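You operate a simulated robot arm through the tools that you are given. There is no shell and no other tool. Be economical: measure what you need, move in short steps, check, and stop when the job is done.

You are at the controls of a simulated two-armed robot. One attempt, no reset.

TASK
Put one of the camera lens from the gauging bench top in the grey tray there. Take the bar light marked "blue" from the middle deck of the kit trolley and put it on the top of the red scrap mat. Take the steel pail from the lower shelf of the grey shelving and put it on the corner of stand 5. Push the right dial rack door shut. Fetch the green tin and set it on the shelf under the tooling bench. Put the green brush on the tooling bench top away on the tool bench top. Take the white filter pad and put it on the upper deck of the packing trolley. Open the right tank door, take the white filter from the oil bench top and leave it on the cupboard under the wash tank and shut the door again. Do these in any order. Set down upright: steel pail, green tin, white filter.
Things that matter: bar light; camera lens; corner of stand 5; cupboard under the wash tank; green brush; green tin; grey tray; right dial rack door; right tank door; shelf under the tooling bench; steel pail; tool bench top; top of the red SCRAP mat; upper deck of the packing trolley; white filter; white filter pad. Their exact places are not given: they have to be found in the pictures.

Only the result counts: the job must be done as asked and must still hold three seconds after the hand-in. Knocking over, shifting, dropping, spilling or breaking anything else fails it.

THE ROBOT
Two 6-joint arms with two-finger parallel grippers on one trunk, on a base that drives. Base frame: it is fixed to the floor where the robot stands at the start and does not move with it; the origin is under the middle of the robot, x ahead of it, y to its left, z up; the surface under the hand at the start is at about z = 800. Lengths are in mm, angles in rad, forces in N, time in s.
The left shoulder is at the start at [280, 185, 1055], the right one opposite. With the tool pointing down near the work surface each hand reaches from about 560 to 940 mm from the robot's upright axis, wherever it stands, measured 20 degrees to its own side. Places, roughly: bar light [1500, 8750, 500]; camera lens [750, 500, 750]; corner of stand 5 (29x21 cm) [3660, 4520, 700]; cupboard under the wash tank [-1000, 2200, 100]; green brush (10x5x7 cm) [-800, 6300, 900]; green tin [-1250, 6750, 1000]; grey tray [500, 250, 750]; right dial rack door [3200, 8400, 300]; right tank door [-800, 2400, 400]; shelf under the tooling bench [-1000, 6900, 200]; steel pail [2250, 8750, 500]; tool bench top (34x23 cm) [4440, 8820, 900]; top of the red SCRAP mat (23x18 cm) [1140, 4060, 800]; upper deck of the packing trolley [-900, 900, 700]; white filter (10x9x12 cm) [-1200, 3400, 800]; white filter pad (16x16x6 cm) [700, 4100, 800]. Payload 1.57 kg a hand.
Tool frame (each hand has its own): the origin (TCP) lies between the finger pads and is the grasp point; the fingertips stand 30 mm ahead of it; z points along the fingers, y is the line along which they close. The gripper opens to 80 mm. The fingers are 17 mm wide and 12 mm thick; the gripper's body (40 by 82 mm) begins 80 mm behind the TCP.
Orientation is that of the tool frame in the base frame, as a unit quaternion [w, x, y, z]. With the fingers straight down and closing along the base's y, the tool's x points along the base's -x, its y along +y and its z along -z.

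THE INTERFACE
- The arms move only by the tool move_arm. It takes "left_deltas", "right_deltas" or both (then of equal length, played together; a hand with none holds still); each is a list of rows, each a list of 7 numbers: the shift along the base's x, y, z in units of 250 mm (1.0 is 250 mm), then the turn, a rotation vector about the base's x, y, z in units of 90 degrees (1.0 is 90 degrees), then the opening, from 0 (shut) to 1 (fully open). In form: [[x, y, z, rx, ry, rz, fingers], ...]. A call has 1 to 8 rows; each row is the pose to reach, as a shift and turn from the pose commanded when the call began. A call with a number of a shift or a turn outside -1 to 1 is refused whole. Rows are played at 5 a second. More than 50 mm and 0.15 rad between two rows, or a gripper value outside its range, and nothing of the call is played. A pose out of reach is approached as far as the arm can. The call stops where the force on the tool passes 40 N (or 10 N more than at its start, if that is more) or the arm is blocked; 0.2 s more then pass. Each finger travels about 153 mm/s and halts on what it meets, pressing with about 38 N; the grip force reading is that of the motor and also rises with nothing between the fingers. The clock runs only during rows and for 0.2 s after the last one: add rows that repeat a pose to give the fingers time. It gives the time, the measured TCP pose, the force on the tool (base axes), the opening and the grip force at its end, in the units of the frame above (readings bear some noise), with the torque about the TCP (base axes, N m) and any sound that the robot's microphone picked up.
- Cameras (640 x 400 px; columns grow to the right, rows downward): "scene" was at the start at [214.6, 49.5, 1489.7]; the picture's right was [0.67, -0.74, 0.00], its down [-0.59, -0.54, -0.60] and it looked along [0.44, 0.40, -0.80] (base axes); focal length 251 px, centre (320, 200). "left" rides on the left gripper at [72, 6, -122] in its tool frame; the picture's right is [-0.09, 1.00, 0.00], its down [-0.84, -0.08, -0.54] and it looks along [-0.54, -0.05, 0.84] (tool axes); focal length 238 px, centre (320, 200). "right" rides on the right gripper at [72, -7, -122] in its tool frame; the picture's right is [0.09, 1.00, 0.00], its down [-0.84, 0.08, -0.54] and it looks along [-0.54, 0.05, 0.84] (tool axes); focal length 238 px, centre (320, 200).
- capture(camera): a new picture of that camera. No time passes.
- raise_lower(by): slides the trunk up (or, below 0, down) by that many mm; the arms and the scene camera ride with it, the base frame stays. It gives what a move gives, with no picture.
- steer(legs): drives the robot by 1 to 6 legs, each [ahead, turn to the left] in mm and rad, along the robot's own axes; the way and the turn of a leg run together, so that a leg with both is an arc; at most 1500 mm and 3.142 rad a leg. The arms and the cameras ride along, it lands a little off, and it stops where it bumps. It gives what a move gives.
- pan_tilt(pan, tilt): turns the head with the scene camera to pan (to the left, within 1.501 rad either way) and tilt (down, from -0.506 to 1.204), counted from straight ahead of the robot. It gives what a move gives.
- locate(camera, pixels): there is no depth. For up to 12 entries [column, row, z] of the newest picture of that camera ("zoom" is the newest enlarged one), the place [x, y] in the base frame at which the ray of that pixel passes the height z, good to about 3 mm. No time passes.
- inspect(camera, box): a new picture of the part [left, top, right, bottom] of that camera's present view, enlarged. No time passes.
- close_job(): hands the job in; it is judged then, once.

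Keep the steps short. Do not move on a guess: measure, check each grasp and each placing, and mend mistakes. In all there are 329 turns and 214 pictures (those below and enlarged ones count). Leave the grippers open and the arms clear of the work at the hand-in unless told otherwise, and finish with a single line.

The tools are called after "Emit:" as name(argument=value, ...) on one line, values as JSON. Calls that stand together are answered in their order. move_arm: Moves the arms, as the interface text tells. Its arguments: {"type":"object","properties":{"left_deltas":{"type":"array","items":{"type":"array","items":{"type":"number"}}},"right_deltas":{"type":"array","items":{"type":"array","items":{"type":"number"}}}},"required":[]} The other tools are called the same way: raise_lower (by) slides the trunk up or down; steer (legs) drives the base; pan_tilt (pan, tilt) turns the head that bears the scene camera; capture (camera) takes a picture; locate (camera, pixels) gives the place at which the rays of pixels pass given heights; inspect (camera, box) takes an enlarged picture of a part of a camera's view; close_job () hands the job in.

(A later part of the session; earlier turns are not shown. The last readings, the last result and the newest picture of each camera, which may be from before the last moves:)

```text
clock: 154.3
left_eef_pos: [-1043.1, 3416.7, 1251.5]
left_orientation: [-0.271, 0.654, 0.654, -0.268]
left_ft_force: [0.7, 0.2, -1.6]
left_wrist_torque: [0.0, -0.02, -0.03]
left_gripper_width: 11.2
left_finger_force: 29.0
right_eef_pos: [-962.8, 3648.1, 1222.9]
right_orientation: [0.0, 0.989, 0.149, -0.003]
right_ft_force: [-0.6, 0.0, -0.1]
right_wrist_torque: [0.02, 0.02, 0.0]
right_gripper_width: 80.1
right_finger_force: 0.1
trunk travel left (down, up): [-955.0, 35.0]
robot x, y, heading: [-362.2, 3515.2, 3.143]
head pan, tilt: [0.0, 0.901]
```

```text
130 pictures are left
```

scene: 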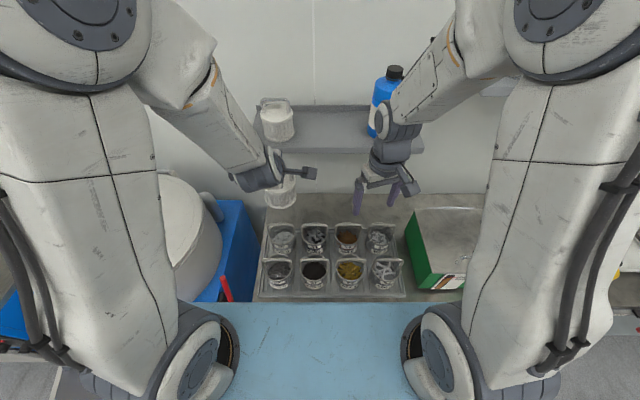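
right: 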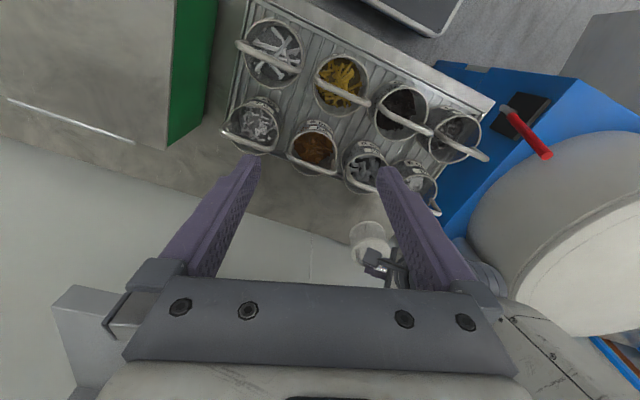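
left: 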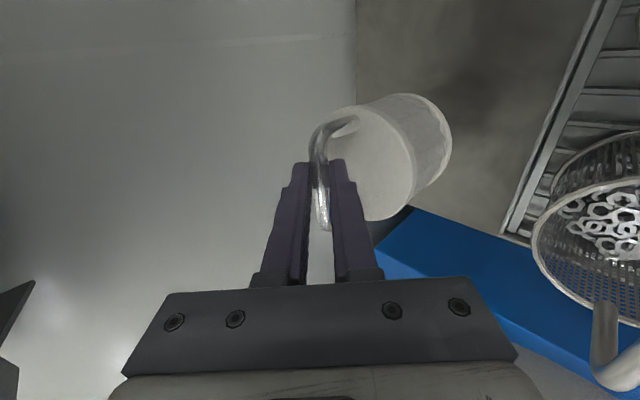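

Back up 235 mm and turn left to face south.

Emit:
steer(legs=[[-235, 0], [0, 0.8], [0, 0.77]])

Emit:
pan_tilt(pan=0, tilt=0.8)

Emit:
capture(camera="scene")

```text
clock: 160.3
left_eef_pos: [2.5, 2836.9, 1251.1]
left_orientation: [0.007, -0.018, 0.924, -0.382]
left_ft_force: [0.8, -0.7, -1.8]
left_wrist_torque: [0.03, 0.03, 0.0]
left_gripper_width: 11.0
left_finger_force: 28.7
right_eef_pos: [-230.4, 2908.0, 1223.9]
right_orientation: [0.003, 0.578, 0.816, -0.001]
right_ft_force: [-0.3, -0.6, 0.6]
right_wrist_torque: [0.03, -0.01, 0.0]
right_gripper_width: 80.2
right_finger_force: 0.0
trunk travel left (down, up): [-955.0, 35.0]
robot x, y, heading: [-121.3, 3516.7, -1.534]
head pan, tilt: [0.0, 0.901]
```

```text
clock: 161.0
left_eef_pos: [3.0, 2837.5, 1251.7]
left_orientation: [0.007, -0.019, 0.924, -0.382]
left_ft_force: [0.4, -0.5, -1.1]
left_wrist_torque: [-0.01, 0.01, 0.02]
left_gripper_width: 11.1
left_finger_force: 29.0
right_eef_pos: [-229.9, 2907.8, 1223.4]
right_orientation: [0.003, 0.578, 0.816, -0.002]
right_ft_force: [0.5, -0.5, 0.1]
right_wrist_torque: [0.06, 0.0, 0.01]
right_gripper_width: 79.8
right_finger_force: 0.0
trunk travel left (down, up): [-955.0, 35.0]
robot x, y, heading: [-121.8, 3518.7, -1.533]
head pan, tilt: [0.0, 0.799]
```

```text
129 pictures are left
```

scene: 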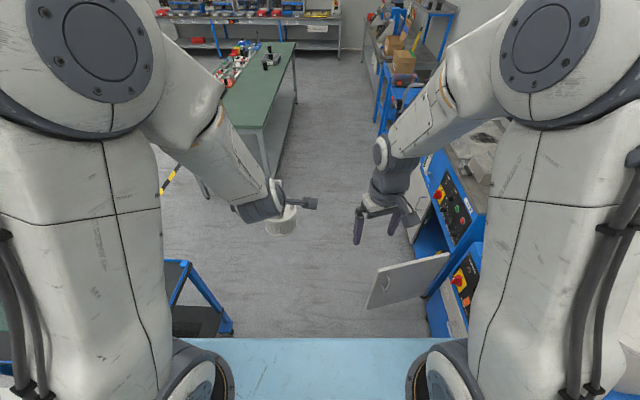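

Path is clear between the trolley and the open door. Drive south to y≈2260 with a slight shift east.

Emit:
steer(legs=[[600, 0.15], [660, -0.18]])

Emit:
steer(legs=[[0, -0.8], [0, -0.77]])

Emit:
capture(camera="scene")

```text
clock: 167.7
left_eef_pos: [131.6, 1574.9, 1252.2]
left_orientation: [0.001, -0.006, 0.924, -0.383]
left_ft_force: [0.7, 0.5, -1.9]
left_wrist_torque: [-0.01, 0.03, 0.01]
left_gripper_width: 10.8
left_finger_force: 29.2
right_eef_pos: [-99.3, 1651.9, 1223.2]
right_orientation: [0.003, 0.589, 0.808, -0.001]
right_ft_force: [-0.1, 0.3, -0.5]
right_wrist_torque: [-0.03, 0.04, -0.01]
right_gripper_width: 80.0
right_finger_force: 0.0
trunk travel left (down, up): [-955.0, 35.0]
robot x, y, heading: [26.1, 2253.4, -1.554]
head pan, tilt: [0.0, 0.799]
```

```text
clock: 172.2
left_eef_pos: [-659.5, 2156.0, 1250.0]
left_orientation: [-0.271, 0.653, 0.654, -0.269]
left_ft_force: [1.1, 0.3, -1.8]
left_wrist_torque: [0.02, -0.01, -0.02]
left_gripper_width: 11.1
left_finger_force: 28.6
right_eef_pos: [-578.9, 2387.5, 1224.2]
right_orientation: [0.001, 0.989, 0.149, -0.003]
right_ft_force: [0.1, 0.1, 0.2]
right_wrist_torque: [-0.02, 0.02, 0.03]
right_gripper_width: 80.1
right_finger_force: 0.1
trunk travel left (down, up): [-955.0, 35.0]
robot x, y, heading: [23.3, 2258.6, 3.14]
head pan, tilt: [0.0, 0.799]
```

```text
128 pictures are left
```

scene: 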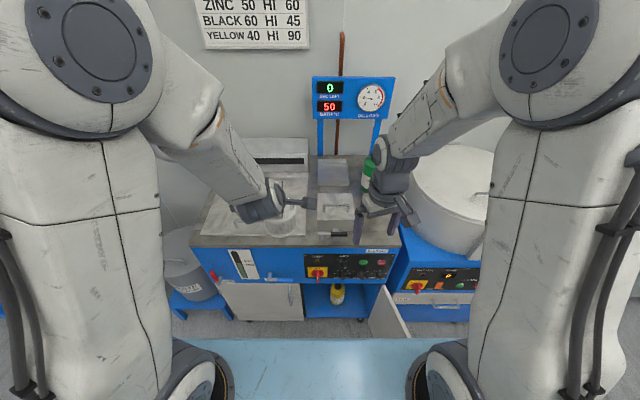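

Back up 100 and lower the trunk.

Emit:
steer(legs=[[-100, 0]])

Emit:
raise_lower(by=-400)

Emit:
raise_lower(by=-285)

Emit:
capture(camera="scene")

Emit:
capture(camera="left")

```text
clock: 173.4
left_eef_pos: [-560.3, 2155.4, 1251.1]
left_orientation: [-0.27, 0.653, 0.655, -0.27]
left_ft_force: [-0.9, 0.1, -0.8]
left_wrist_torque: [0.06, -0.02, -0.02]
left_gripper_width: 11.3
left_finger_force: 29.2
right_eef_pos: [-481.0, 2385.9, 1224.2]
right_orientation: [0.001, 0.989, 0.15, -0.002]
right_ft_force: [0.3, -0.3, 0.7]
right_wrist_torque: [0.02, 0.01, -0.02]
right_gripper_width: 79.9
right_finger_force: 0.2
trunk travel left (down, up): [-955.0, 35.0]
robot x, y, heading: [120.9, 2254.5, -3.145]
head pan, tilt: [0.0, 0.799]
```

```text
clock: 177.2
left_eef_pos: [-560.4, 2155.9, 850.9]
left_orientation: [-0.27, 0.652, 0.655, -0.27]
left_ft_force: [0.6, 0.3, -2.0]
left_wrist_torque: [0.02, -0.03, 0.0]
left_gripper_width: 11.2
left_finger_force: 28.6
right_eef_pos: [-479.2, 2385.0, 824.2]
right_orientation: [0.001, 0.989, 0.15, -0.004]
right_ft_force: [0.0, -0.2, -0.4]
right_wrist_torque: [-0.01, 0.02, 0.0]
right_gripper_width: 79.8
right_finger_force: 0.1
trunk travel left (down, up): [-555.0, 435.0]
robot x, y, heading: [126.8, 2255.0, -3.133]
head pan, tilt: [0.0, 0.799]
```

```text
clock: 180.1
left_eef_pos: [-560.9, 2155.8, 566.5]
left_orientation: [-0.27, 0.653, 0.654, -0.27]
left_ft_force: [0.3, 0.3, -2.7]
left_wrist_torque: [0.03, -0.03, 0.03]
left_gripper_width: 11.0
left_finger_force: 28.7
right_eef_pos: [-480.6, 2387.0, 539.4]
right_orientation: [0.001, 0.989, 0.151, -0.003]
right_ft_force: [-0.5, -0.6, 0.8]
right_wrist_torque: [0.04, 0.02, 0.03]
right_gripper_width: 80.1
right_finger_force: 0.2
trunk travel left (down, up): [-270.0, 720.0]
robot x, y, heading: [126.3, 2255.1, -3.139]
head pan, tilt: [0.0, 0.799]
```

```text
127 pictures are left
```

scene: 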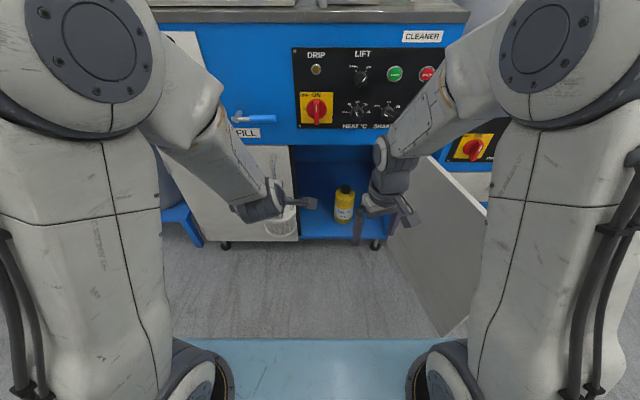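

```text
126 pictures are left
```

left: 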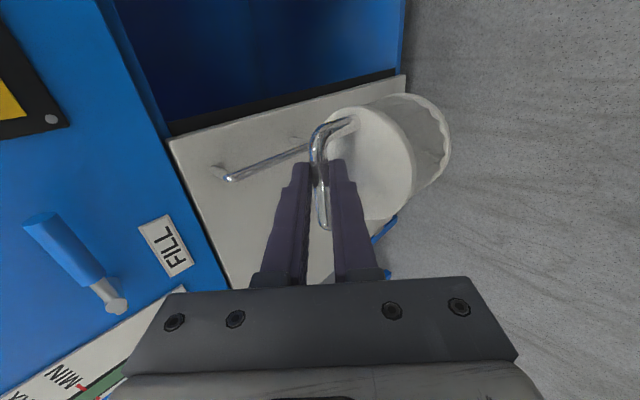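

Lower the filter in front of the opening first: y→2235, z→320.

Emit:
move_arm(left_deltas=[[0, 0.05, -0.15, 0, 0, 0, 0], [0, 0.1, -0.3, 0, 0, 0, 0], [0, 0.15, -0.45, 0, 0, 0, 0], [0, 0.2, -0.6, 0, 0, 0, 0], [0, 0.26, -0.75, 0, 0, 0, 0], [0, 0.32, -0.9, 0, 0, 0, 0], [0, 0.32, -1.0, 0, 0, 0, 0]])

Emit:
capture(camera="left")

```text
clock: 181.7
left_eef_pos: [-560.5, 2235.6, 316.2]
left_orientation: [-0.27, 0.653, 0.654, -0.27]
left_ft_force: [0.5, -0.5, -1.4]
left_wrist_torque: [0.03, -0.06, 0.0]
left_gripper_width: 11.0
left_finger_force: 29.1
right_eef_pos: [-479.9, 2385.9, 538.8]
right_orientation: [0.002, 0.989, 0.15, -0.004]
right_ft_force: [0.0, 0.2, 0.0]
right_wrist_torque: [-0.01, 0.03, -0.01]
right_gripper_width: 80.1
right_finger_force: 0.1
trunk travel left (down, up): [-270.0, 720.0]
robot x, y, heading: [121.4, 2258.7, -3.137]
head pan, tilt: [0.0, 0.799]
```

```text
125 pictures are left
```

left: 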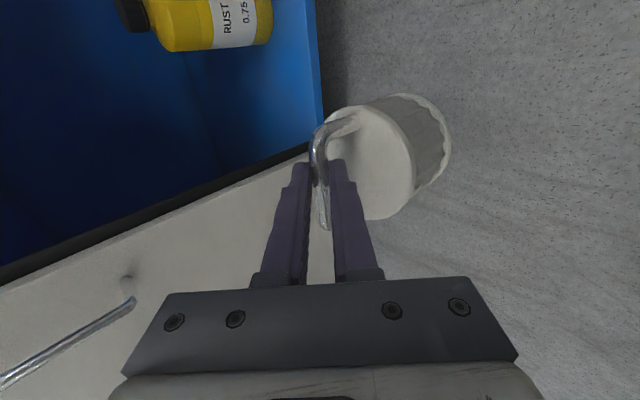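

Emit:
steer(legs=[[130, 0]])

Emit:
move_arm(left_deltas=[[-0.12, 0, 0, 0, 0, 0, 0], [-0.24, 0, -0.02, 0, 0, 0, 0], [-0.36, 0, -0.05, 0, 0, 0, 0], [-0.46, 0, -0.08, 0, 0, 0, 0]])

Emit:
capture(camera="left")

Emit:
capture(camera="scene")

```text
clock: 183.0
left_eef_pos: [-692.1, 2235.0, 317.8]
left_orientation: [-0.271, 0.652, 0.655, -0.27]
left_ft_force: [-0.1, -0.3, -1.9]
left_wrist_torque: [0.02, -0.01, 0.01]
left_gripper_width: 11.0
left_finger_force: 28.8
right_eef_pos: [-613.7, 2384.9, 537.6]
right_orientation: [0.001, 0.989, 0.151, -0.003]
right_ft_force: [0.7, 0.3, 0.4]
right_wrist_torque: [-0.02, -0.01, -0.02]
right_gripper_width: 80.0
right_finger_force: 0.0
trunk travel left (down, up): [-270.0, 720.0]
robot x, y, heading: [-10.1, 2257.7, -3.138]
head pan, tilt: [0.0, 0.799]
```

```text
clock: 184.0
left_eef_pos: [-809.2, 2234.5, 297.6]
left_orientation: [-0.271, 0.653, 0.654, -0.27]
left_ft_force: [-0.9, -0.2, -1.6]
left_wrist_torque: [0.0, -0.06, 0.01]
left_gripper_width: 11.1
left_finger_force: 29.1
right_eef_pos: [-612.1, 2384.7, 539.0]
right_orientation: [0.002, 0.989, 0.151, -0.003]
right_ft_force: [0.0, 0.7, 0.6]
right_wrist_torque: [0.0, 0.02, 0.01]
right_gripper_width: 79.9
right_finger_force: 0.0
trunk travel left (down, up): [-270.0, 720.0]
robot x, y, heading: [-10.7, 2255.5, -3.146]
head pan, tilt: [0.0, 0.799]
```

```text
124 pictures are left
```

left: 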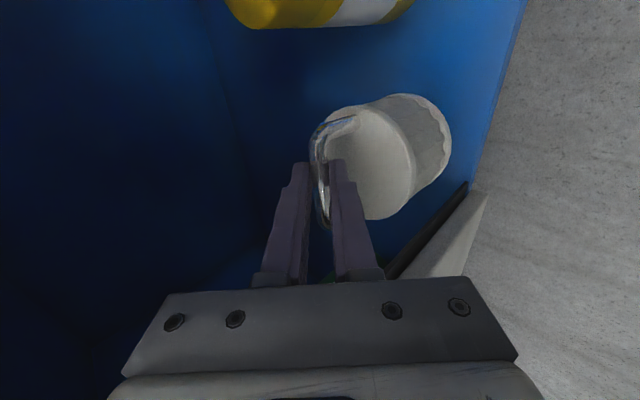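

```text
123 pictures are left
```

scene: 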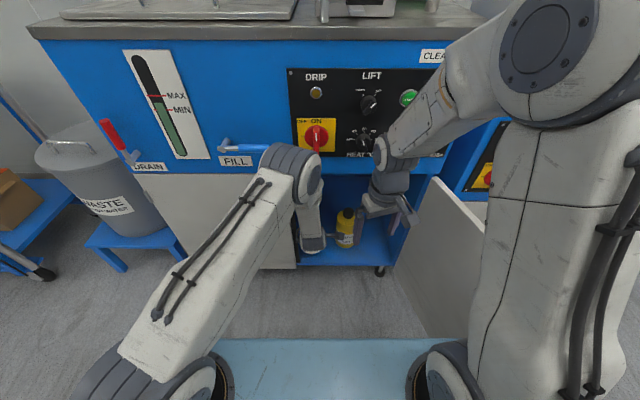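

Inside the cupboard. Go 50 mm deeper and down near the floor.

Emit:
move_arm(left_deltas=[[-0.1, 0, -0.04, 0, 0, 0, 0], [-0.2, 0, -0.08, 0, 0, 0, 0], [-0.2, 0, -0.13, 0, 0, 0, 0], [-0.2, 0, -0.18, 0, 0, 0, 0]])

Emit:
move_arm(left_deltas=[[0, 0, -0.015, 0, 0, 0, 0], [0, 0, -0.03, 0, 0, 0, 0], [0, 0, -0.045, 0, 0, 0, 0], [0, 0, -0.06, 0, 0, 0, 0], [0, 0, -0.075, 0, 0, 0, 0]])

Emit:
capture(camera="left")

```text
clock: 185.0
left_eef_pos: [-856.9, 2232.9, 251.1]
left_orientation: [-0.27, 0.652, 0.655, -0.269]
left_ft_force: [0.5, 0.4, -1.9]
left_wrist_torque: [0.01, -0.04, -0.01]
left_gripper_width: 11.0
left_finger_force: 28.7
right_eef_pos: [-612.2, 2385.3, 537.5]
right_orientation: [0.001, 0.988, 0.152, -0.004]
right_ft_force: [-0.6, -0.5, 0.3]
right_wrist_torque: [-0.02, 0.01, 0.02]
right_gripper_width: 80.2
right_finger_force: 0.0
trunk travel left (down, up): [-270.0, 720.0]
robot x, y, heading: [-10.2, 2254.3, -3.14]
head pan, tilt: [0.0, 0.799]
```

```text
clock: 186.1
left_eef_pos: [-865.8, 2234.0, 245.5]
left_orientation: [-0.278, 0.647, 0.653, -0.277]
left_ft_force: [4.5, -3.5, 15.5]
left_wrist_torque: [-0.18, 0.21, 0.07]
left_gripper_width: 11.0
left_finger_force: 29.1
right_eef_pos: [-612.2, 2383.9, 538.2]
right_orientation: [0.002, 0.988, 0.152, -0.003]
right_ft_force: [0.7, 0.2, -0.3]
right_wrist_torque: [0.0, 0.0, -0.01]
right_gripper_width: 79.9
right_finger_force: 0.2
trunk travel left (down, up): [-270.0, 720.0]
robot x, y, heading: [-9.1, 2253.0, -3.133]
head pan, tilt: [0.0, 0.799]
stopped in row 5 (left hand): the force on the tool passed its limit at 41 N (the readings are from after the stop); the commanded pose is now the measured one
```

```text
122 pictures are left
```

left: 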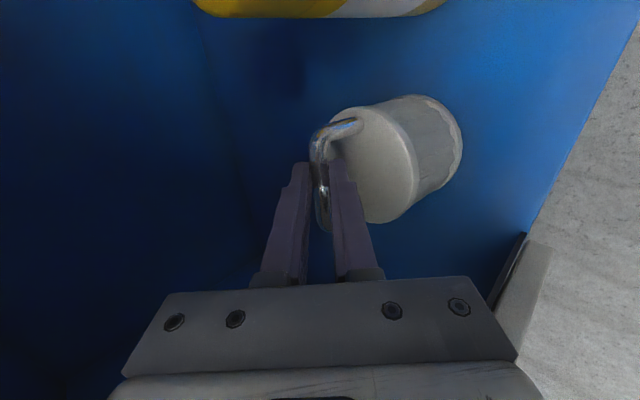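

Seated. Open the fingers and retract along the tool axis.

Emit:
move_arm(left_deltas=[[0, 0, 0.008, 0, 0, 0, 0.4], [0, 0, 0.008, 0, 0, 0, 0.5], [0.1, 0, 0.108, 0, 0, 0, 0.5], [0.22, 0, 0.228, 0, 0, 0, 0.5], [0.34, 0, 0.34, 0, 0, 0, 0.5], [0.46, 0, 0.42, 0, 0, 0, 0.5]])

Emit:
capture(camera="left")

```text
clock: 187.5
left_eef_pos: [-746.7, 2234.4, 346.7]
left_orientation: [-0.277, 0.648, 0.654, -0.275]
left_ft_force: [-0.1, 0.7, -0.4]
left_wrist_torque: [0.02, -0.01, -0.02]
left_gripper_width: 40.0
left_finger_force: 0.0
right_eef_pos: [-613.6, 2385.2, 538.3]
right_orientation: [0.001, 0.988, 0.152, -0.004]
right_ft_force: [0.0, -0.2, -0.5]
right_wrist_torque: [-0.01, 0.01, 0.01]
right_gripper_width: 80.1
right_finger_force: 0.0
trunk travel left (down, up): [-270.0, 720.0]
robot x, y, heading: [-10.8, 2258.6, -3.139]
head pan, tilt: [0.0, 0.799]
```

```text
121 pictures are left
```

left: 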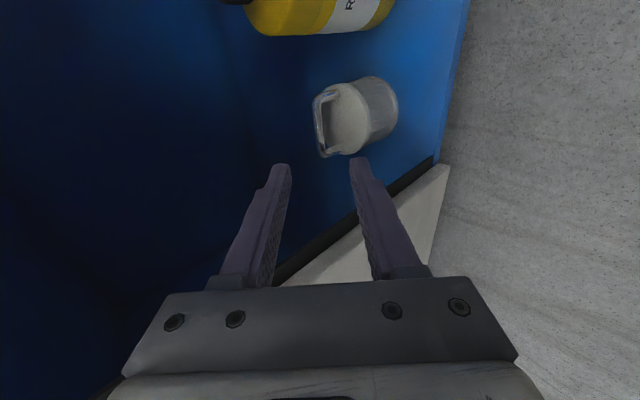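

The filter stands upright inside. Retract and raise the left arm, then raise the trunk.

Emit:
move_arm(left_deltas=[[0.1, -0.05, 0.15, 0, 0, 0, 0.5], [0.22, -0.1, 0.28, 0, 0, 0, 0.5], [0.34, -0.15, 0.42, 0, 0, 0, 0.5], [0.4, -0.2, 0.6, 0, 0, 0, 0.5], [0.4, -0.25, 0.79, 0, 0, 0, 0.5], [0.4, -0.3, 0.98, 0, 0, 0, 0.5]])

Emit:
raise_lower(by=150)

Emit:
move_arm(left_deltas=[[0, 0, 0.15, 0, 0, 0, 0.5], [0, 0, 0.3, 0, 0, 0, 0.5], [0, 0, 0.45, 0, 0, 0, 0.5], [0, 0, 0.6, 0, 0, 0, 0.5]], right_deltas=[[0, 0, 0, 0, 0, 0, 0], [0, 0, 0, 0, 0, 0, 0], [0, 0, 0, 0, 0, 0, 0], [0, 0, 0, 0, 0, 0, 0]])

Emit:
capture(camera="scene")

```text
clock: 188.9
left_eef_pos: [-663.9, 2166.1, 598.7]
left_orientation: [-0.275, 0.649, 0.655, -0.274]
left_ft_force: [-0.7, 0.9, -0.2]
left_wrist_torque: [0.02, 0.0, 0.03]
left_gripper_width: 39.9
left_finger_force: 0.1
left hand out of reach, approached as far as the arm can: row 4, 5, 6
right_eef_pos: [-612.6, 2384.3, 538.1]
right_orientation: [0.002, 0.989, 0.151, -0.003]
right_ft_force: [-0.7, 0.0, 0.0]
right_wrist_torque: [0.0, -0.04, 0.02]
right_gripper_width: 79.9
right_finger_force: 0.0
trunk travel left (down, up): [-270.0, 720.0]
robot x, y, heading: [-8.5, 2255.3, -3.14]
head pan, tilt: [0.0, 0.799]
```

```text
clock: 190.6
left_eef_pos: [-664.6, 2165.9, 748.0]
left_orientation: [-0.275, 0.648, 0.654, -0.275]
left_ft_force: [0.6, -0.4, 0.8]
left_wrist_torque: [0.01, -0.03, -0.03]
left_gripper_width: 40.0
left_finger_force: 0.0
right_eef_pos: [-613.3, 2385.2, 688.5]
right_orientation: [0.002, 0.988, 0.152, -0.004]
right_ft_force: [0.2, 0.4, -0.5]
right_wrist_torque: [0.01, 0.01, 0.0]
right_gripper_width: 79.7
right_finger_force: 0.1
trunk travel left (down, up): [-420.0, 570.0]
robot x, y, heading: [-7.8, 2255.7, -3.137]
head pan, tilt: [0.0, 0.799]
```

```text
clock: 191.6
left_eef_pos: [-668.1, 2166.2, 898.8]
left_orientation: [-0.276, 0.648, 0.654, -0.275]
left_ft_force: [-0.6, 0.2, -0.9]
left_wrist_torque: [-0.03, 0.02, 0.02]
left_gripper_width: 39.7
left_finger_force: 0.0
right_eef_pos: [-612.3, 2384.5, 688.5]
right_orientation: [0.001, 0.988, 0.151, -0.004]
right_ft_force: [-0.6, 0.1, -0.7]
right_wrist_torque: [0.02, -0.01, 0.02]
right_gripper_width: 0.0
right_finger_force: 21.0
trunk travel left (down, up): [-420.0, 570.0]
robot x, y, heading: [-10.9, 2257.2, -3.138]
head pan, tilt: [0.0, 0.799]
```

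```text
120 pictures are left
```

scene: 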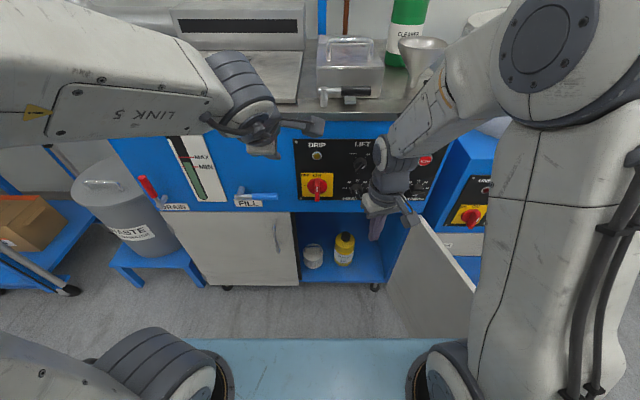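

Filter and bottle stand side by side. Turn right 0.65 rad to bring the right fist over to the north side of the door.

Emit:
steer(legs=[[0, -0.65]])

Emit:
capture(camera="right")

```text
clock: 193.8
left_eef_pos: [-590.9, 2577.7, 898.7]
left_orientation: [-0.348, 0.821, 0.417, -0.174]
left_ft_force: [0.2, -0.2, 0.9]
left_wrist_torque: [0.0, -0.03, -0.02]
left_gripper_width: 40.1
left_finger_force: 0.1
right_eef_pos: [-415.9, 2719.3, 688.0]
right_orientation: [-0.001, 0.986, -0.168, -0.004]
right_ft_force: [-0.2, 0.3, 0.0]
right_wrist_torque: [0.01, 0.01, -0.01]
right_gripper_width: 0.1
right_finger_force: 21.8
trunk travel left (down, up): [-420.0, 570.0]
robot x, y, heading: [-5.2, 2257.3, 2.504]
head pan, tilt: [0.0, 0.799]
```

```text
119 pictures are left
```

right: 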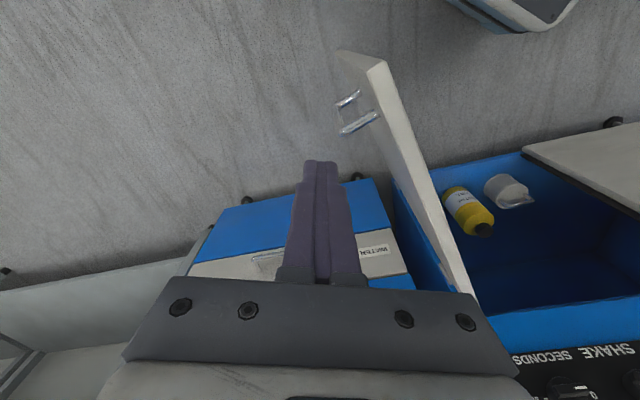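

Emit:
locate(camera="right", pixels=[[378, 62, 582], [340, 55, 582], [470, 290, 582], [352, 103, 545], [360, 125, 545]])

```text
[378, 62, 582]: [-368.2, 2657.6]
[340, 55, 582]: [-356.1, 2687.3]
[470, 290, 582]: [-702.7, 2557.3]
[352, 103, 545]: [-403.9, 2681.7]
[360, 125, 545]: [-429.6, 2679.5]
```

The handle is near the fist; shift to (-500,2735) before lowering.

Emit:
move_arm(right_deltas=[[-0.16, 0.03, 0, 0, 0, 0, 0], [-0.32, 0.06, 0, 0, 0, 0, 0]])

Emit:
raise_lower(by=-150)

Emit:
capture(camera="right")

```text
clock: 194.3
left_eef_pos: [-590.9, 2577.8, 899.1]
left_orientation: [-0.348, 0.821, 0.417, -0.175]
left_ft_force: [1.2, -0.4, -0.6]
left_wrist_torque: [0.03, 0.0, 0.02]
left_gripper_width: 39.7
left_finger_force: 0.1
right_eef_pos: [-494.0, 2733.2, 689.2]
right_orientation: [0.0, 0.986, -0.168, -0.004]
right_ft_force: [0.1, 1.0, -0.3]
right_wrist_torque: [0.03, 0.02, 0.03]
right_gripper_width: 0.0
right_finger_force: 21.5
trunk travel left (down, up): [-420.0, 570.0]
robot x, y, heading: [-7.9, 2257.1, 2.5]
head pan, tilt: [0.0, 0.799]
```

```text
clock: 196.1
left_eef_pos: [-590.2, 2578.4, 749.5]
left_orientation: [-0.348, 0.821, 0.417, -0.174]
left_ft_force: [0.1, 0.0, 0.5]
left_wrist_torque: [-0.01, -0.02, -0.01]
left_gripper_width: 40.2
left_finger_force: 0.0
right_eef_pos: [-494.9, 2734.1, 538.9]
right_orientation: [0.0, 0.986, -0.169, -0.004]
right_ft_force: [0.5, -0.5, 0.4]
right_wrist_torque: [0.0, 0.03, -0.01]
right_gripper_width: 0.0
right_finger_force: 21.6
trunk travel left (down, up): [-270.0, 720.0]
robot x, y, heading: [-9.7, 2256.9, 2.502]
head pan, tilt: [0.0, 0.799]
```

```text
118 pictures are left
```

right: 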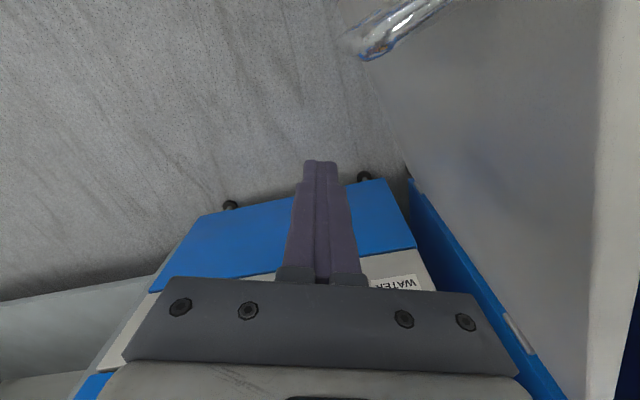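

Push gently with the arm along the closing arc.

Emit:
move_arm(right_deltas=[[0.076, -0.148, 0, 0, 0, 0, 0], [0.12, -0.26, 0, 0, 0, 0, 0], [0.15, -0.37, 0, 0, 0, 0, 0], [0.172, -0.48, 0, 0, 0, 0, 0], [0.184, -0.59, 0, 0, 0, 0, 0], [0.188, -0.7, 0, 0, 0, 0, 0], [0.176, -0.84, 0, 0, 0, 0, 0], [0.144, -0.99, 0, 0, 0, 0, 0]])

Emit:
capture(camera="right")

```text
clock: 197.9
left_eef_pos: [-590.6, 2577.0, 748.6]
left_orientation: [-0.348, 0.822, 0.416, -0.175]
left_ft_force: [1.0, 0.5, 0.7]
left_wrist_torque: [0.0, 0.01, 0.0]
left_gripper_width: 39.9
left_finger_force: 0.0
right_eef_pos: [-459.5, 2483.6, 536.0]
right_orientation: [0.0, 0.986, -0.169, -0.003]
right_ft_force: [-0.7, 0.2, -0.1]
right_wrist_torque: [0.05, 0.0, 0.01]
right_gripper_width: 0.1
right_finger_force: 21.1
trunk travel left (down, up): [-270.0, 720.0]
robot x, y, heading: [-8.2, 2254.4, 2.504]
head pan, tilt: [0.0, 0.799]
```

```text
117 pictures are left
```

right: 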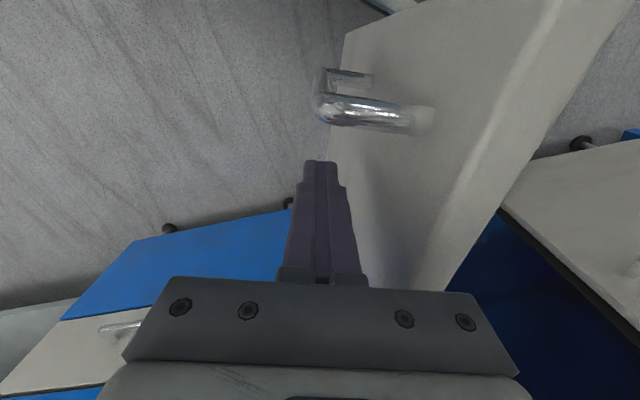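

Door follows easily. Turn left 0.25 to carry it on.

Emit:
steer(legs=[[0, 0.13], [0, 0.13]])

Emit:
capture(camera="right")

```text
clock: 199.5
left_eef_pos: [-653.7, 2416.3, 749.9]
left_orientation: [-0.322, 0.76, 0.52, -0.218]
left_ft_force: [-0.1, 0.1, 0.5]
left_wrist_torque: [-0.01, -0.01, -0.03]
left_gripper_width: 39.9
left_finger_force: 0.0
right_eef_pos: [-503.0, 2359.8, 536.3]
right_orientation: [0.001, 0.999, -0.038, -0.004]
right_ft_force: [-0.1, 0.0, 0.4]
right_wrist_torque: [0.01, -0.01, 0.02]
right_gripper_width: 0.0
right_finger_force: 21.4
trunk travel left (down, up): [-270.0, 720.0]
robot x, y, heading: [-9.1, 2253.6, 2.77]
head pan, tilt: [0.0, 0.799]
```

```text
116 pictures are left
```

right: 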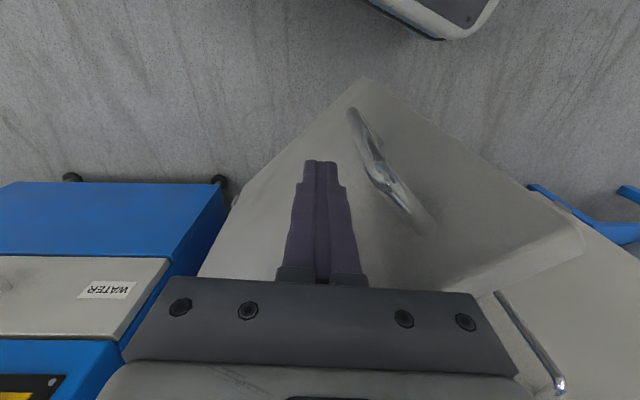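

Door ~45°. First move the left hand south, out of the right arm's way.

Emit:
move_arm(left_deltas=[[0.02, -0.15, 0.02, 0, 0, 0, 0.5], [0.04, -0.3, 0.04, 0, 0, 0, 0.5], [0.06, -0.45, 0.06, 0, 0, 0, 0.5], [0.08, -0.6, 0.08, 0, 0, 0, 0.5], [0.1, -0.75, 0.1, 0, 0, 0, 0.5], [0.12, -0.9, 0.1, 0, 0, 0, 0.5], [0.14, -1.0, 0.1, 0, 0, 0, 0.5]])

Emit:
move_arm(left_deltas=[[0, -0.15, 0, 0, 0, 0, 0.5], [0, -0.3, 0, 0, 0, 0, 0.5]])

Emit:
move_arm(right_deltas=[[-0.09, -0.09, 0, 0, 0, 0, 0], [-0.18, -0.18, 0, 0, 0, 0, 0], [-0.28, -0.25, 0, 0, 0, 0, 0], [-0.38, -0.32, 0, 0, 0, 0, 0], [-0.48, -0.37, 0, 0, 0, 0, 0], [-0.59, -0.42, 0, 0, 0, 0, 0]])

Emit:
capture(camera="right")

Emit:
capture(camera="scene")

```text
clock: 201.1
left_eef_pos: [-673.3, 2350.1, 748.2]
left_orientation: [-0.322, 0.76, 0.521, -0.219]
left_ft_force: [-0.4, -0.7, -0.1]
left_wrist_torque: [-0.01, 0.0, -0.03]
left_gripper_width: 40.0
left_finger_force: 0.1
left hand out of reach, approached as far as the arm can: row 1, 2, 3, 4, 5, 6, 7
right_eef_pos: [-503.1, 2360.2, 536.9]
right_orientation: [0.0, 0.999, -0.038, -0.004]
right_ft_force: [0.6, 0.3, -0.1]
right_wrist_torque: [-0.04, 0.0, -0.02]
right_gripper_width: 0.0
right_finger_force: 21.6
trunk travel left (down, up): [-270.0, 720.0]
robot x, y, heading: [-12.8, 2252.3, 2.765]
head pan, tilt: [0.0, 0.799]
```

```text
clock: 201.7
left_eef_pos: [-675.7, 2335.4, 731.2]
left_orientation: [-0.321, 0.758, 0.521, -0.225]
left_ft_force: [-1.2, -0.1, 0.2]
left_wrist_torque: [0.0, 0.01, -0.01]
left_gripper_width: 39.9
left_finger_force: 0.0
left hand out of reach, approached as far as the arm can: row 1, 2
right_eef_pos: [-504.0, 2359.5, 536.5]
right_orientation: [0.001, 0.999, -0.038, -0.004]
right_ft_force: [-0.5, -0.5, -0.2]
right_wrist_torque: [0.01, 0.01, -0.02]
right_gripper_width: 0.0
right_finger_force: 21.4
trunk travel left (down, up): [-270.0, 720.0]
robot x, y, heading: [-7.2, 2253.1, 2.766]
head pan, tilt: [0.0, 0.799]
```

```text
clock: 202.3
left_eef_pos: [-678.4, 2335.2, 734.5]
left_orientation: [-0.323, 0.757, 0.52, -0.229]
left_ft_force: [-0.5, 1.0, 0.2]
left_wrist_torque: [-0.07, -0.09, 0.03]
left_gripper_width: 40.0
left_finger_force: 0.0
right_eef_pos: [-540.2, 2324.8, 535.8]
right_orientation: [-0.001, 0.999, -0.04, -0.001]
right_ft_force: [0.5, 1.0, -0.3]
right_wrist_torque: [0.0, 0.02, 0.03]
right_gripper_width: 0.0
right_finger_force: 21.0
trunk travel left (down, up): [-270.0, 720.0]
robot x, y, heading: [-10.8, 2256.4, 2.761]
head pan, tilt: [0.0, 0.799]
stopped in row 2 (left hand): the force on the tool passed its limit at 63 N (the readings are from after the stop); the commanded pose is now the measured one
```

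```text
115 pictures are left
```

right: 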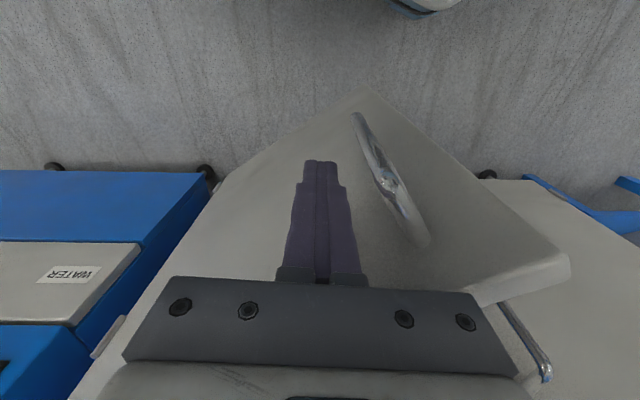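

```text
114 pictures are left
```

scene: 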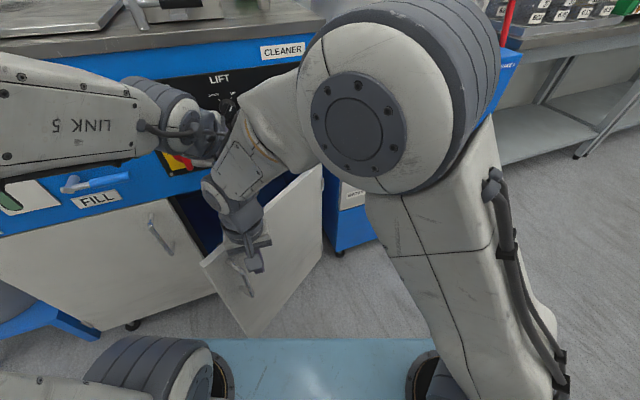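

The two arms touched. Back the right hand off, then back the robot up and un-tilt the left hand.

Emit:
move_arm(right_deltas=[[0.07, 0.07, 0, 0, 0, 0, 0], [0.14, 0.14, 0, 0, 0, 0, 0]])

Emit:
steer(legs=[[-180, 0]])

Emit:
raise_lower(by=300)

Emit:
capture(camera="scene")

```text
clock: 202.9
left_eef_pos: [-678.3, 2334.6, 733.9]
left_orientation: [-0.322, 0.758, 0.519, -0.229]
left_ft_force: [-0.2, 0.0, 0.6]
left_wrist_torque: [0.03, 0.0, -0.02]
left_gripper_width: 40.2
left_finger_force: 0.1
right_eef_pos: [-504.5, 2356.4, 536.0]
right_orientation: [0.0, 0.999, -0.038, -0.001]
right_ft_force: [-0.7, -0.4, -0.1]
right_wrist_torque: [-0.03, -0.01, -0.01]
right_gripper_width: 0.0
right_finger_force: 21.0
trunk travel left (down, up): [-270.0, 720.0]
robot x, y, heading: [-4.5, 2253.4, 2.76]
head pan, tilt: [0.0, 0.799]
```

```text
clock: 204.4
left_eef_pos: [-513.6, 2268.9, 733.8]
left_orientation: [-0.322, 0.758, 0.52, -0.229]
left_ft_force: [-0.5, -0.5, -0.7]
left_wrist_torque: [-0.01, 0.02, 0.0]
left_gripper_width: 39.9
left_finger_force: 0.0
right_eef_pos: [-341.5, 2291.6, 536.4]
right_orientation: [-0.001, 0.999, -0.039, 0.0]
right_ft_force: [0.2, 0.6, 0.1]
right_wrist_torque: [0.03, 0.01, -0.01]
right_gripper_width: 0.0
right_finger_force: 21.7
trunk travel left (down, up): [-270.0, 720.0]
robot x, y, heading: [154.4, 2190.5, 2.763]
head pan, tilt: [0.0, 0.799]
```

```text
clock: 207.4
left_eef_pos: [-514.1, 2269.8, 1034.0]
left_orientation: [-0.322, 0.758, 0.52, -0.229]
left_ft_force: [0.0, 0.5, 0.3]
left_wrist_torque: [0.02, 0.01, -0.03]
left_gripper_width: 39.8
left_finger_force: 0.1
right_eef_pos: [-340.1, 2290.7, 835.8]
right_orientation: [0.0, 0.999, -0.039, -0.001]
right_ft_force: [0.1, -0.7, 0.5]
right_wrist_torque: [-0.01, 0.03, -0.02]
right_gripper_width: 0.0
right_finger_force: 21.1
trunk travel left (down, up): [-570.0, 420.0]
robot x, y, heading: [155.3, 2191.1, 2.765]
head pan, tilt: [0.0, 0.799]
```

```text
113 pictures are left
```

scene: 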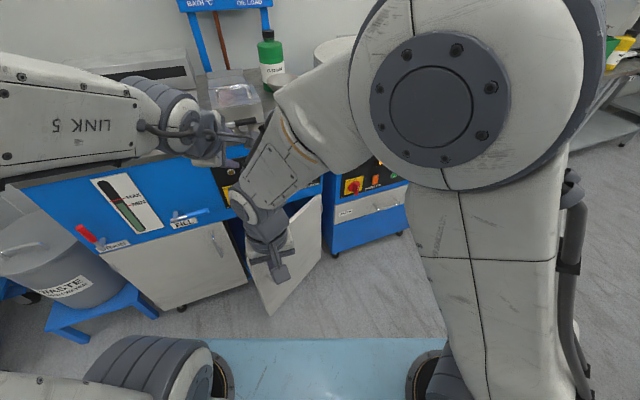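

Move the right hand to its own side, then return the left hand to the plain downward pose.

Emit:
move_arm(right_deltas=[[0.05, 0.13, 0, 0, 0, 0, 0], [0.1, 0.26, 0, 0, 0, 0, 0], [0.15, 0.4, 0, 0, 0, 0, 0], [0.2, 0.55, 0, 0, 0, 0, 0]])

Emit:
move_arm(left_deltas=[[0, 0, 0, -0.042, -0.019, -0.076, 1], [0, 0, 0.02, -0.083, -0.038, -0.151, 1], [0, 0, 0.04, -0.125, -0.057, -0.227, 1], [0, 0, 0.06, -0.166, -0.076, -0.303, 1], [0, 0, 0.08, -0.208, -0.096, -0.378, 1], [0, 0, 0.1, -0.25, -0.115, -0.454, 1], [0, 0, 0.1, -0.291, -0.134, -0.53, 1], [0, 0, 0.1, -0.333, -0.153, -0.605, 1]])

Emit:
move_arm(left_deltas=[[0, -0.05, 0, -0.04, -0.018, -0.07, 1], [0, -0.1, 0, -0.08, -0.036, -0.14, 1], [0, -0.15, 0, -0.12, -0.054, -0.21, 1], [0, -0.2, 0, -0.155, -0.07, -0.28, 1], [0, -0.2, 0, -0.187, -0.086, -0.341, 1]])

Emit:
capture(camera="scene")

```text
clock: 208.4
left_eef_pos: [-513.9, 2270.0, 1034.5]
left_orientation: [-0.322, 0.758, 0.519, -0.228]
left_ft_force: [-0.2, -0.9, 0.2]
left_wrist_torque: [0.01, -0.01, 0.0]
left_gripper_width: 39.9
left_finger_force: 0.1
right_eef_pos: [-290.1, 2428.5, 834.5]
right_orientation: [0.0, 0.999, -0.039, -0.001]
right_ft_force: [-0.1, 0.1, 0.0]
right_wrist_torque: [0.03, -0.01, -0.01]
right_gripper_width: 0.0
right_finger_force: 21.5
trunk travel left (down, up): [-570.0, 420.0]
robot x, y, heading: [154.5, 2188.0, 2.766]
head pan, tilt: [0.0, 0.799]
```

```text
clock: 210.2
left_eef_pos: [-455.4, 2348.9, 993.2]
left_orientation: [-0.078, 0.975, 0.095, -0.186]
left_ft_force: [0.9, -0.4, 0.0]
left_wrist_torque: [-0.01, 0.04, -0.01]
left_gripper_width: 79.8
left_finger_force: 0.1
left hand out of reach, approached as far as the arm can: row 1, 2, 3, 4, 5, 6, 7, 8
right_eef_pos: [-287.8, 2428.3, 836.2]
right_orientation: [0.0, 0.999, -0.04, 0.0]
right_ft_force: [-0.6, 0.0, 0.6]
right_wrist_torque: [-0.06, 0.03, 0.04]
right_gripper_width: 0.0
right_finger_force: 21.8
trunk travel left (down, up): [-570.0, 420.0]
robot x, y, heading: [156.1, 2189.0, 2.765]
head pan, tilt: [0.0, 0.799]
```

```text
clock: 211.4
left_eef_pos: [-437.6, 2305.7, 978.8]
left_orientation: [0.05, 0.973, -0.185, -0.129]
left_ft_force: [0.4, -0.5, -0.1]
left_wrist_torque: [0.01, -0.02, 0.0]
left_gripper_width: 80.2
left_finger_force: 0.2
left hand out of reach, approached as far as the arm can: row 1, 2, 3, 4, 5
right_eef_pos: [-290.0, 2427.5, 835.5]
right_orientation: [0.0, 0.999, -0.039, -0.001]
right_ft_force: [-0.1, 0.2, -0.7]
right_wrist_torque: [-0.01, 0.0, 0.0]
right_gripper_width: 0.1
right_finger_force: 20.8
trunk travel left (down, up): [-570.0, 420.0]
robot x, y, heading: [154.1, 2191.3, 2.761]
head pan, tilt: [0.0, 0.799]
```

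```text
112 pictures are left
```

scene: 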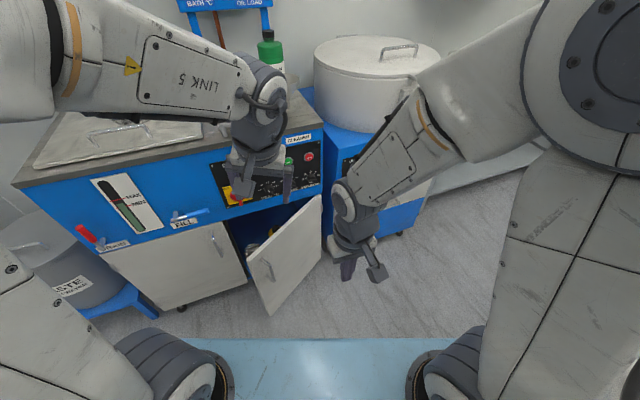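

Emit:
move_arm(left_deltas=[[-0.06, -0.12, 0.05, 0.008, -0.045, 0, 1], [-0.12, -0.24, 0.1, 0.016, -0.09, 0, 1], [-0.16, -0.36, 0.15, 0.024, -0.13, 0, 1], [-0.2, -0.48, 0.2, 0.032, -0.173, 0, 1]])

```text
clock: 212.4
left_eef_pos: [-484.5, 2186.0, 983.7]
left_orientation: [0.118, 0.974, -0.189, -0.041]
left_ft_force: [-0.2, 0.7, 0.1]
left_wrist_torque: [-0.02, 0.0, 0.02]
left_gripper_width: 80.1
left_finger_force: 0.0
left hand out of reach, approached as far as the arm can: row 1, 2, 3, 4
right_eef_pos: [-288.0, 2429.0, 834.6]
right_orientation: [0.0, 0.999, -0.04, -0.001]
right_ft_force: [-0.1, 0.5, 0.0]
right_wrist_torque: [-0.01, -0.01, 0.0]
right_gripper_width: 0.0
right_finger_force: 20.7
trunk travel left (down, up): [-570.0, 420.0]
robot x, y, heading: [157.6, 2189.7, 2.764]
head pan, tilt: [0.0, 0.799]
```

Emit:
move_arm(left_deltas=[[-0.1, 0, -0.1, 0.05, -0.03, 0, 1], [-0.2, 0, -0.2, 0.1, -0.06, 0, 1], [-0.25, 0, -0.3, 0.138, -0.08, 0, 1]])

Emit:
steer(legs=[[0, 0.3]])

Emit:
capture(camera="scene")

```text
clock: 213.2
left_eef_pos: [-510.0, 2187.9, 924.2]
left_orientation: [0.104, 0.976, -0.188, -0.035]
left_ft_force: [-0.4, -0.4, -0.3]
left_wrist_torque: [0.01, -0.01, 0.02]
left_gripper_width: 79.9
left_finger_force: 0.0
left hand out of reach, approached as far as the arm can: row 1, 2, 3
right_eef_pos: [-289.9, 2427.8, 834.8]
right_orientation: [0.0, 0.999, -0.04, -0.001]
right_ft_force: [-0.2, 0.3, -1.1]
right_wrist_torque: [0.03, -0.01, -0.03]
right_gripper_width: 0.2
right_finger_force: 21.9
trunk travel left (down, up): [-570.0, 420.0]
robot x, y, heading: [157.6, 2187.6, 2.763]
head pan, tilt: [0.0, 0.799]
```

```text
clock: 214.5
left_eef_pos: [-479.7, 1993.9, 924.9]
left_orientation: [0.108, 0.993, -0.042, -0.02]
left_ft_force: [-0.2, 0.4, 0.5]
left_wrist_torque: [-0.03, 0.0, 0.01]
left_gripper_width: 80.3
left_finger_force: 0.0
right_eef_pos: [-340.5, 2287.2, 834.9]
right_orientation: [0.0, 0.994, 0.11, -0.001]
right_ft_force: [0.6, 0.0, 0.7]
right_wrist_torque: [0.03, 0.01, -0.01]
right_gripper_width: 0.0
right_finger_force: 21.9
trunk travel left (down, up): [-570.0, 420.0]
robot x, y, heading: [154.4, 2186.4, 3.066]
head pan, tilt: [0.0, 0.799]
```

```text
111 pictures are left
```

scene: 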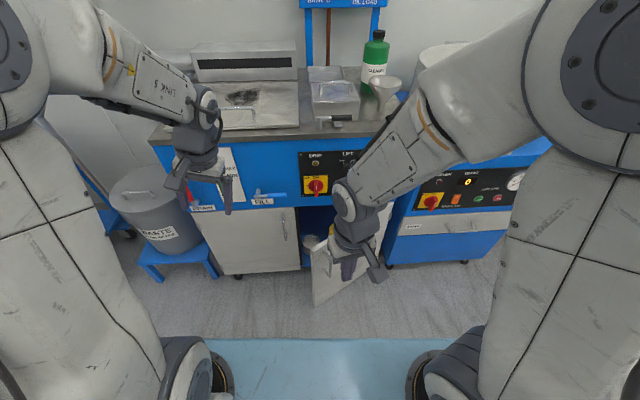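

Arms are separated. Lower the trunk 250, lower the right fist a bit more, then drive forward to push.

Emit:
raise_lower(by=-230)

Emit:
move_arm(right_deltas=[[-0.1, 0.1, -0.12, 0, 0, 0, 0], [-0.2, 0.2, -0.24, 0, 0, 0, 0], [-0.2, 0.24, -0.34, 0, 0, 0, 0]])

Emit:
steer(legs=[[60, 0], [60, 0]])

Emit:
capture(camera="right")

```text
clock: 217.0
left_eef_pos: [-480.1, 1993.0, 693.6]
left_orientation: [0.109, 0.993, -0.042, -0.02]
left_ft_force: [-0.9, -0.1, 0.2]
left_wrist_torque: [-0.02, 0.01, 0.01]
left_gripper_width: 80.1
left_finger_force: 0.0
right_eef_pos: [-339.1, 2287.8, 604.3]
right_orientation: [0.0, 0.994, 0.11, -0.001]
right_ft_force: [0.6, -0.8, 0.5]
right_wrist_torque: [0.01, 0.01, 0.0]
right_gripper_width: 0.0
right_finger_force: 21.3
trunk travel left (down, up): [-340.0, 650.0]
robot x, y, heading: [157.8, 2189.3, 3.062]
head pan, tilt: [0.0, 0.799]
```

```text
clock: 217.8
left_eef_pos: [-480.0, 1992.9, 693.4]
left_orientation: [0.109, 0.993, -0.043, -0.021]
left_ft_force: [-0.7, 1.1, -0.2]
left_wrist_torque: [-0.01, 0.03, -0.01]
left_gripper_width: 79.6
left_finger_force: 0.1
right_eef_pos: [-388.0, 2348.4, 519.1]
right_orientation: [0.0, 0.994, 0.111, -0.001]
right_ft_force: [0.0, -0.1, -0.9]
right_wrist_torque: [-0.01, 0.0, -0.03]
right_gripper_width: 0.4
right_finger_force: 21.0
trunk travel left (down, up): [-340.0, 650.0]
robot x, y, heading: [153.7, 2191.1, 3.066]
head pan, tilt: [0.0, 0.799]
```

```text
clock: 219.3
left_eef_pos: [-601.2, 2002.6, 695.4]
left_orientation: [0.108, 0.993, -0.041, -0.021]
left_ft_force: [0.0, -0.8, -0.6]
left_wrist_torque: [0.0, 0.01, -0.01]
left_gripper_width: 80.0
left_finger_force: 0.1
right_eef_pos: [-511.9, 2357.4, 518.7]
right_orientation: [0.0, 0.994, 0.11, 0.0]
right_ft_force: [0.0, -0.2, -0.5]
right_wrist_torque: [0.0, 0.01, 0.0]
right_gripper_width: 0.0
right_finger_force: 20.8
trunk travel left (down, up): [-340.0, 650.0]
robot x, y, heading: [33.8, 2199.6, 3.061]
head pan, tilt: [0.0, 0.799]
```

```text
110 pictures are left
```

right: 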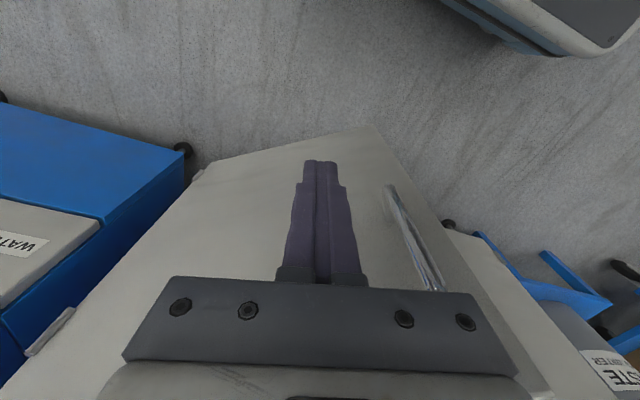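

Knobs above the door would foul the wrist, so lower the trunk 220 mm to push on the door's lower half.

Emit:
raise_lower(by=-220)

Emit:
move_arm(right_deltas=[[-0.12, -0.02, 0, 0, 0, 0, 0], [-0.24, -0.04, 0, 0, 0, 0, 0], [-0.36, -0.06, 0, 0, 0, 0, 0], [-0.48, -0.08, 0, 0, 0, 0, 0], [-0.6, -0.1, 0, 0, 0, 0, 0]])

Emit:
capture(camera="scene")

```text
clock: 221.6
left_eef_pos: [-603.1, 2002.5, 474.8]
left_orientation: [0.108, 0.993, -0.042, -0.019]
left_ft_force: [0.2, -0.2, -0.3]
left_wrist_torque: [-0.02, -0.01, -0.01]
left_gripper_width: 80.1
left_finger_force: 0.0
right_eef_pos: [-512.2, 2357.3, 299.8]
right_orientation: [-0.001, 0.994, 0.111, -0.001]
right_ft_force: [0.8, -1.3, 0.3]
right_wrist_torque: [-0.01, -0.03, -0.01]
right_gripper_width: 0.0
right_finger_force: 21.1
trunk travel left (down, up): [-120.0, 870.0]
robot x, y, heading: [30.9, 2202.7, 3.065]
head pan, tilt: [0.0, 0.799]
```

```text
clock: 222.8
left_eef_pos: [-602.7, 2002.6, 473.9]
left_orientation: [0.108, 0.993, -0.042, -0.02]
left_ft_force: [0.6, 0.0, -0.1]
left_wrist_torque: [0.03, 0.02, -0.02]
left_gripper_width: 79.8
left_finger_force: 0.2
right_eef_pos: [-664.4, 2334.2, 300.3]
right_orientation: [0.0, 0.994, 0.11, -0.001]
right_ft_force: [0.3, -1.0, 0.6]
right_wrist_torque: [-0.01, 0.02, 0.0]
right_gripper_width: 0.1
right_finger_force: 21.0
trunk travel left (down, up): [-120.0, 870.0]
robot x, y, heading: [30.6, 2196.7, 3.063]
head pan, tilt: [0.0, 0.799]
```

```text
109 pictures are left
```

scene: 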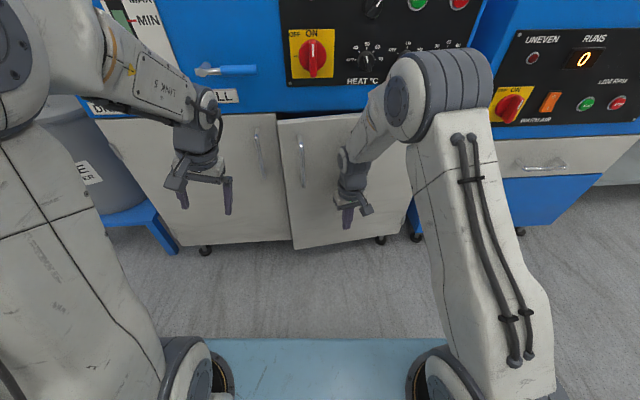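

Door nearly shut. Push on until contact.

Emit:
move_arm(right_deltas=[[-0.08, -0.05, 0, 0, 0, 0, 0], [-0.16, -0.1, 0, 0, 0, 0, 0], [-0.24, -0.15, 0, 0, 0, 0, 0], [-0.3, -0.2, 0, 0, 0, 0, 0], [-0.34, -0.2, 0, 0, 0, 0, 0], [-0.38, -0.2, 0, 0, 0, 0, 0], [-0.42, -0.2, 0, 0, 0, 0, 0]])

Emit:
capture(camera="scene")

```text
clock: 223.6
left_eef_pos: [-602.4, 2003.0, 474.5]
left_orientation: [0.108, 0.993, -0.041, -0.021]
left_ft_force: [-0.1, 0.3, -0.6]
left_wrist_torque: [-0.02, 0.01, 0.0]
left_gripper_width: 80.1
left_finger_force: 0.0
right_eef_pos: [-706.4, 2303.8, 298.1]
right_orientation: [-0.002, 0.994, 0.106, 0.008]
right_ft_force: [12.6, 0.3, 6.2]
right_wrist_torque: [-0.03, 1.66, -0.06]
right_gripper_width: 0.4
right_finger_force: 21.0
trunk travel left (down, up): [-120.0, 870.0]
robot x, y, heading: [35.4, 2201.2, 3.064]
head pan, tilt: [0.0, 0.799]
stopped in row 3 (right hand): the force on the tool passed its limit at 79 N (the readings are from after the stop); the commanded pose is now the measured one
```

```text
108 pictures are left
```

scene: 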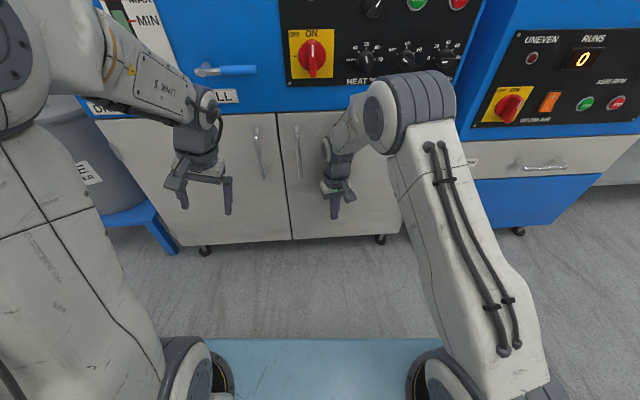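

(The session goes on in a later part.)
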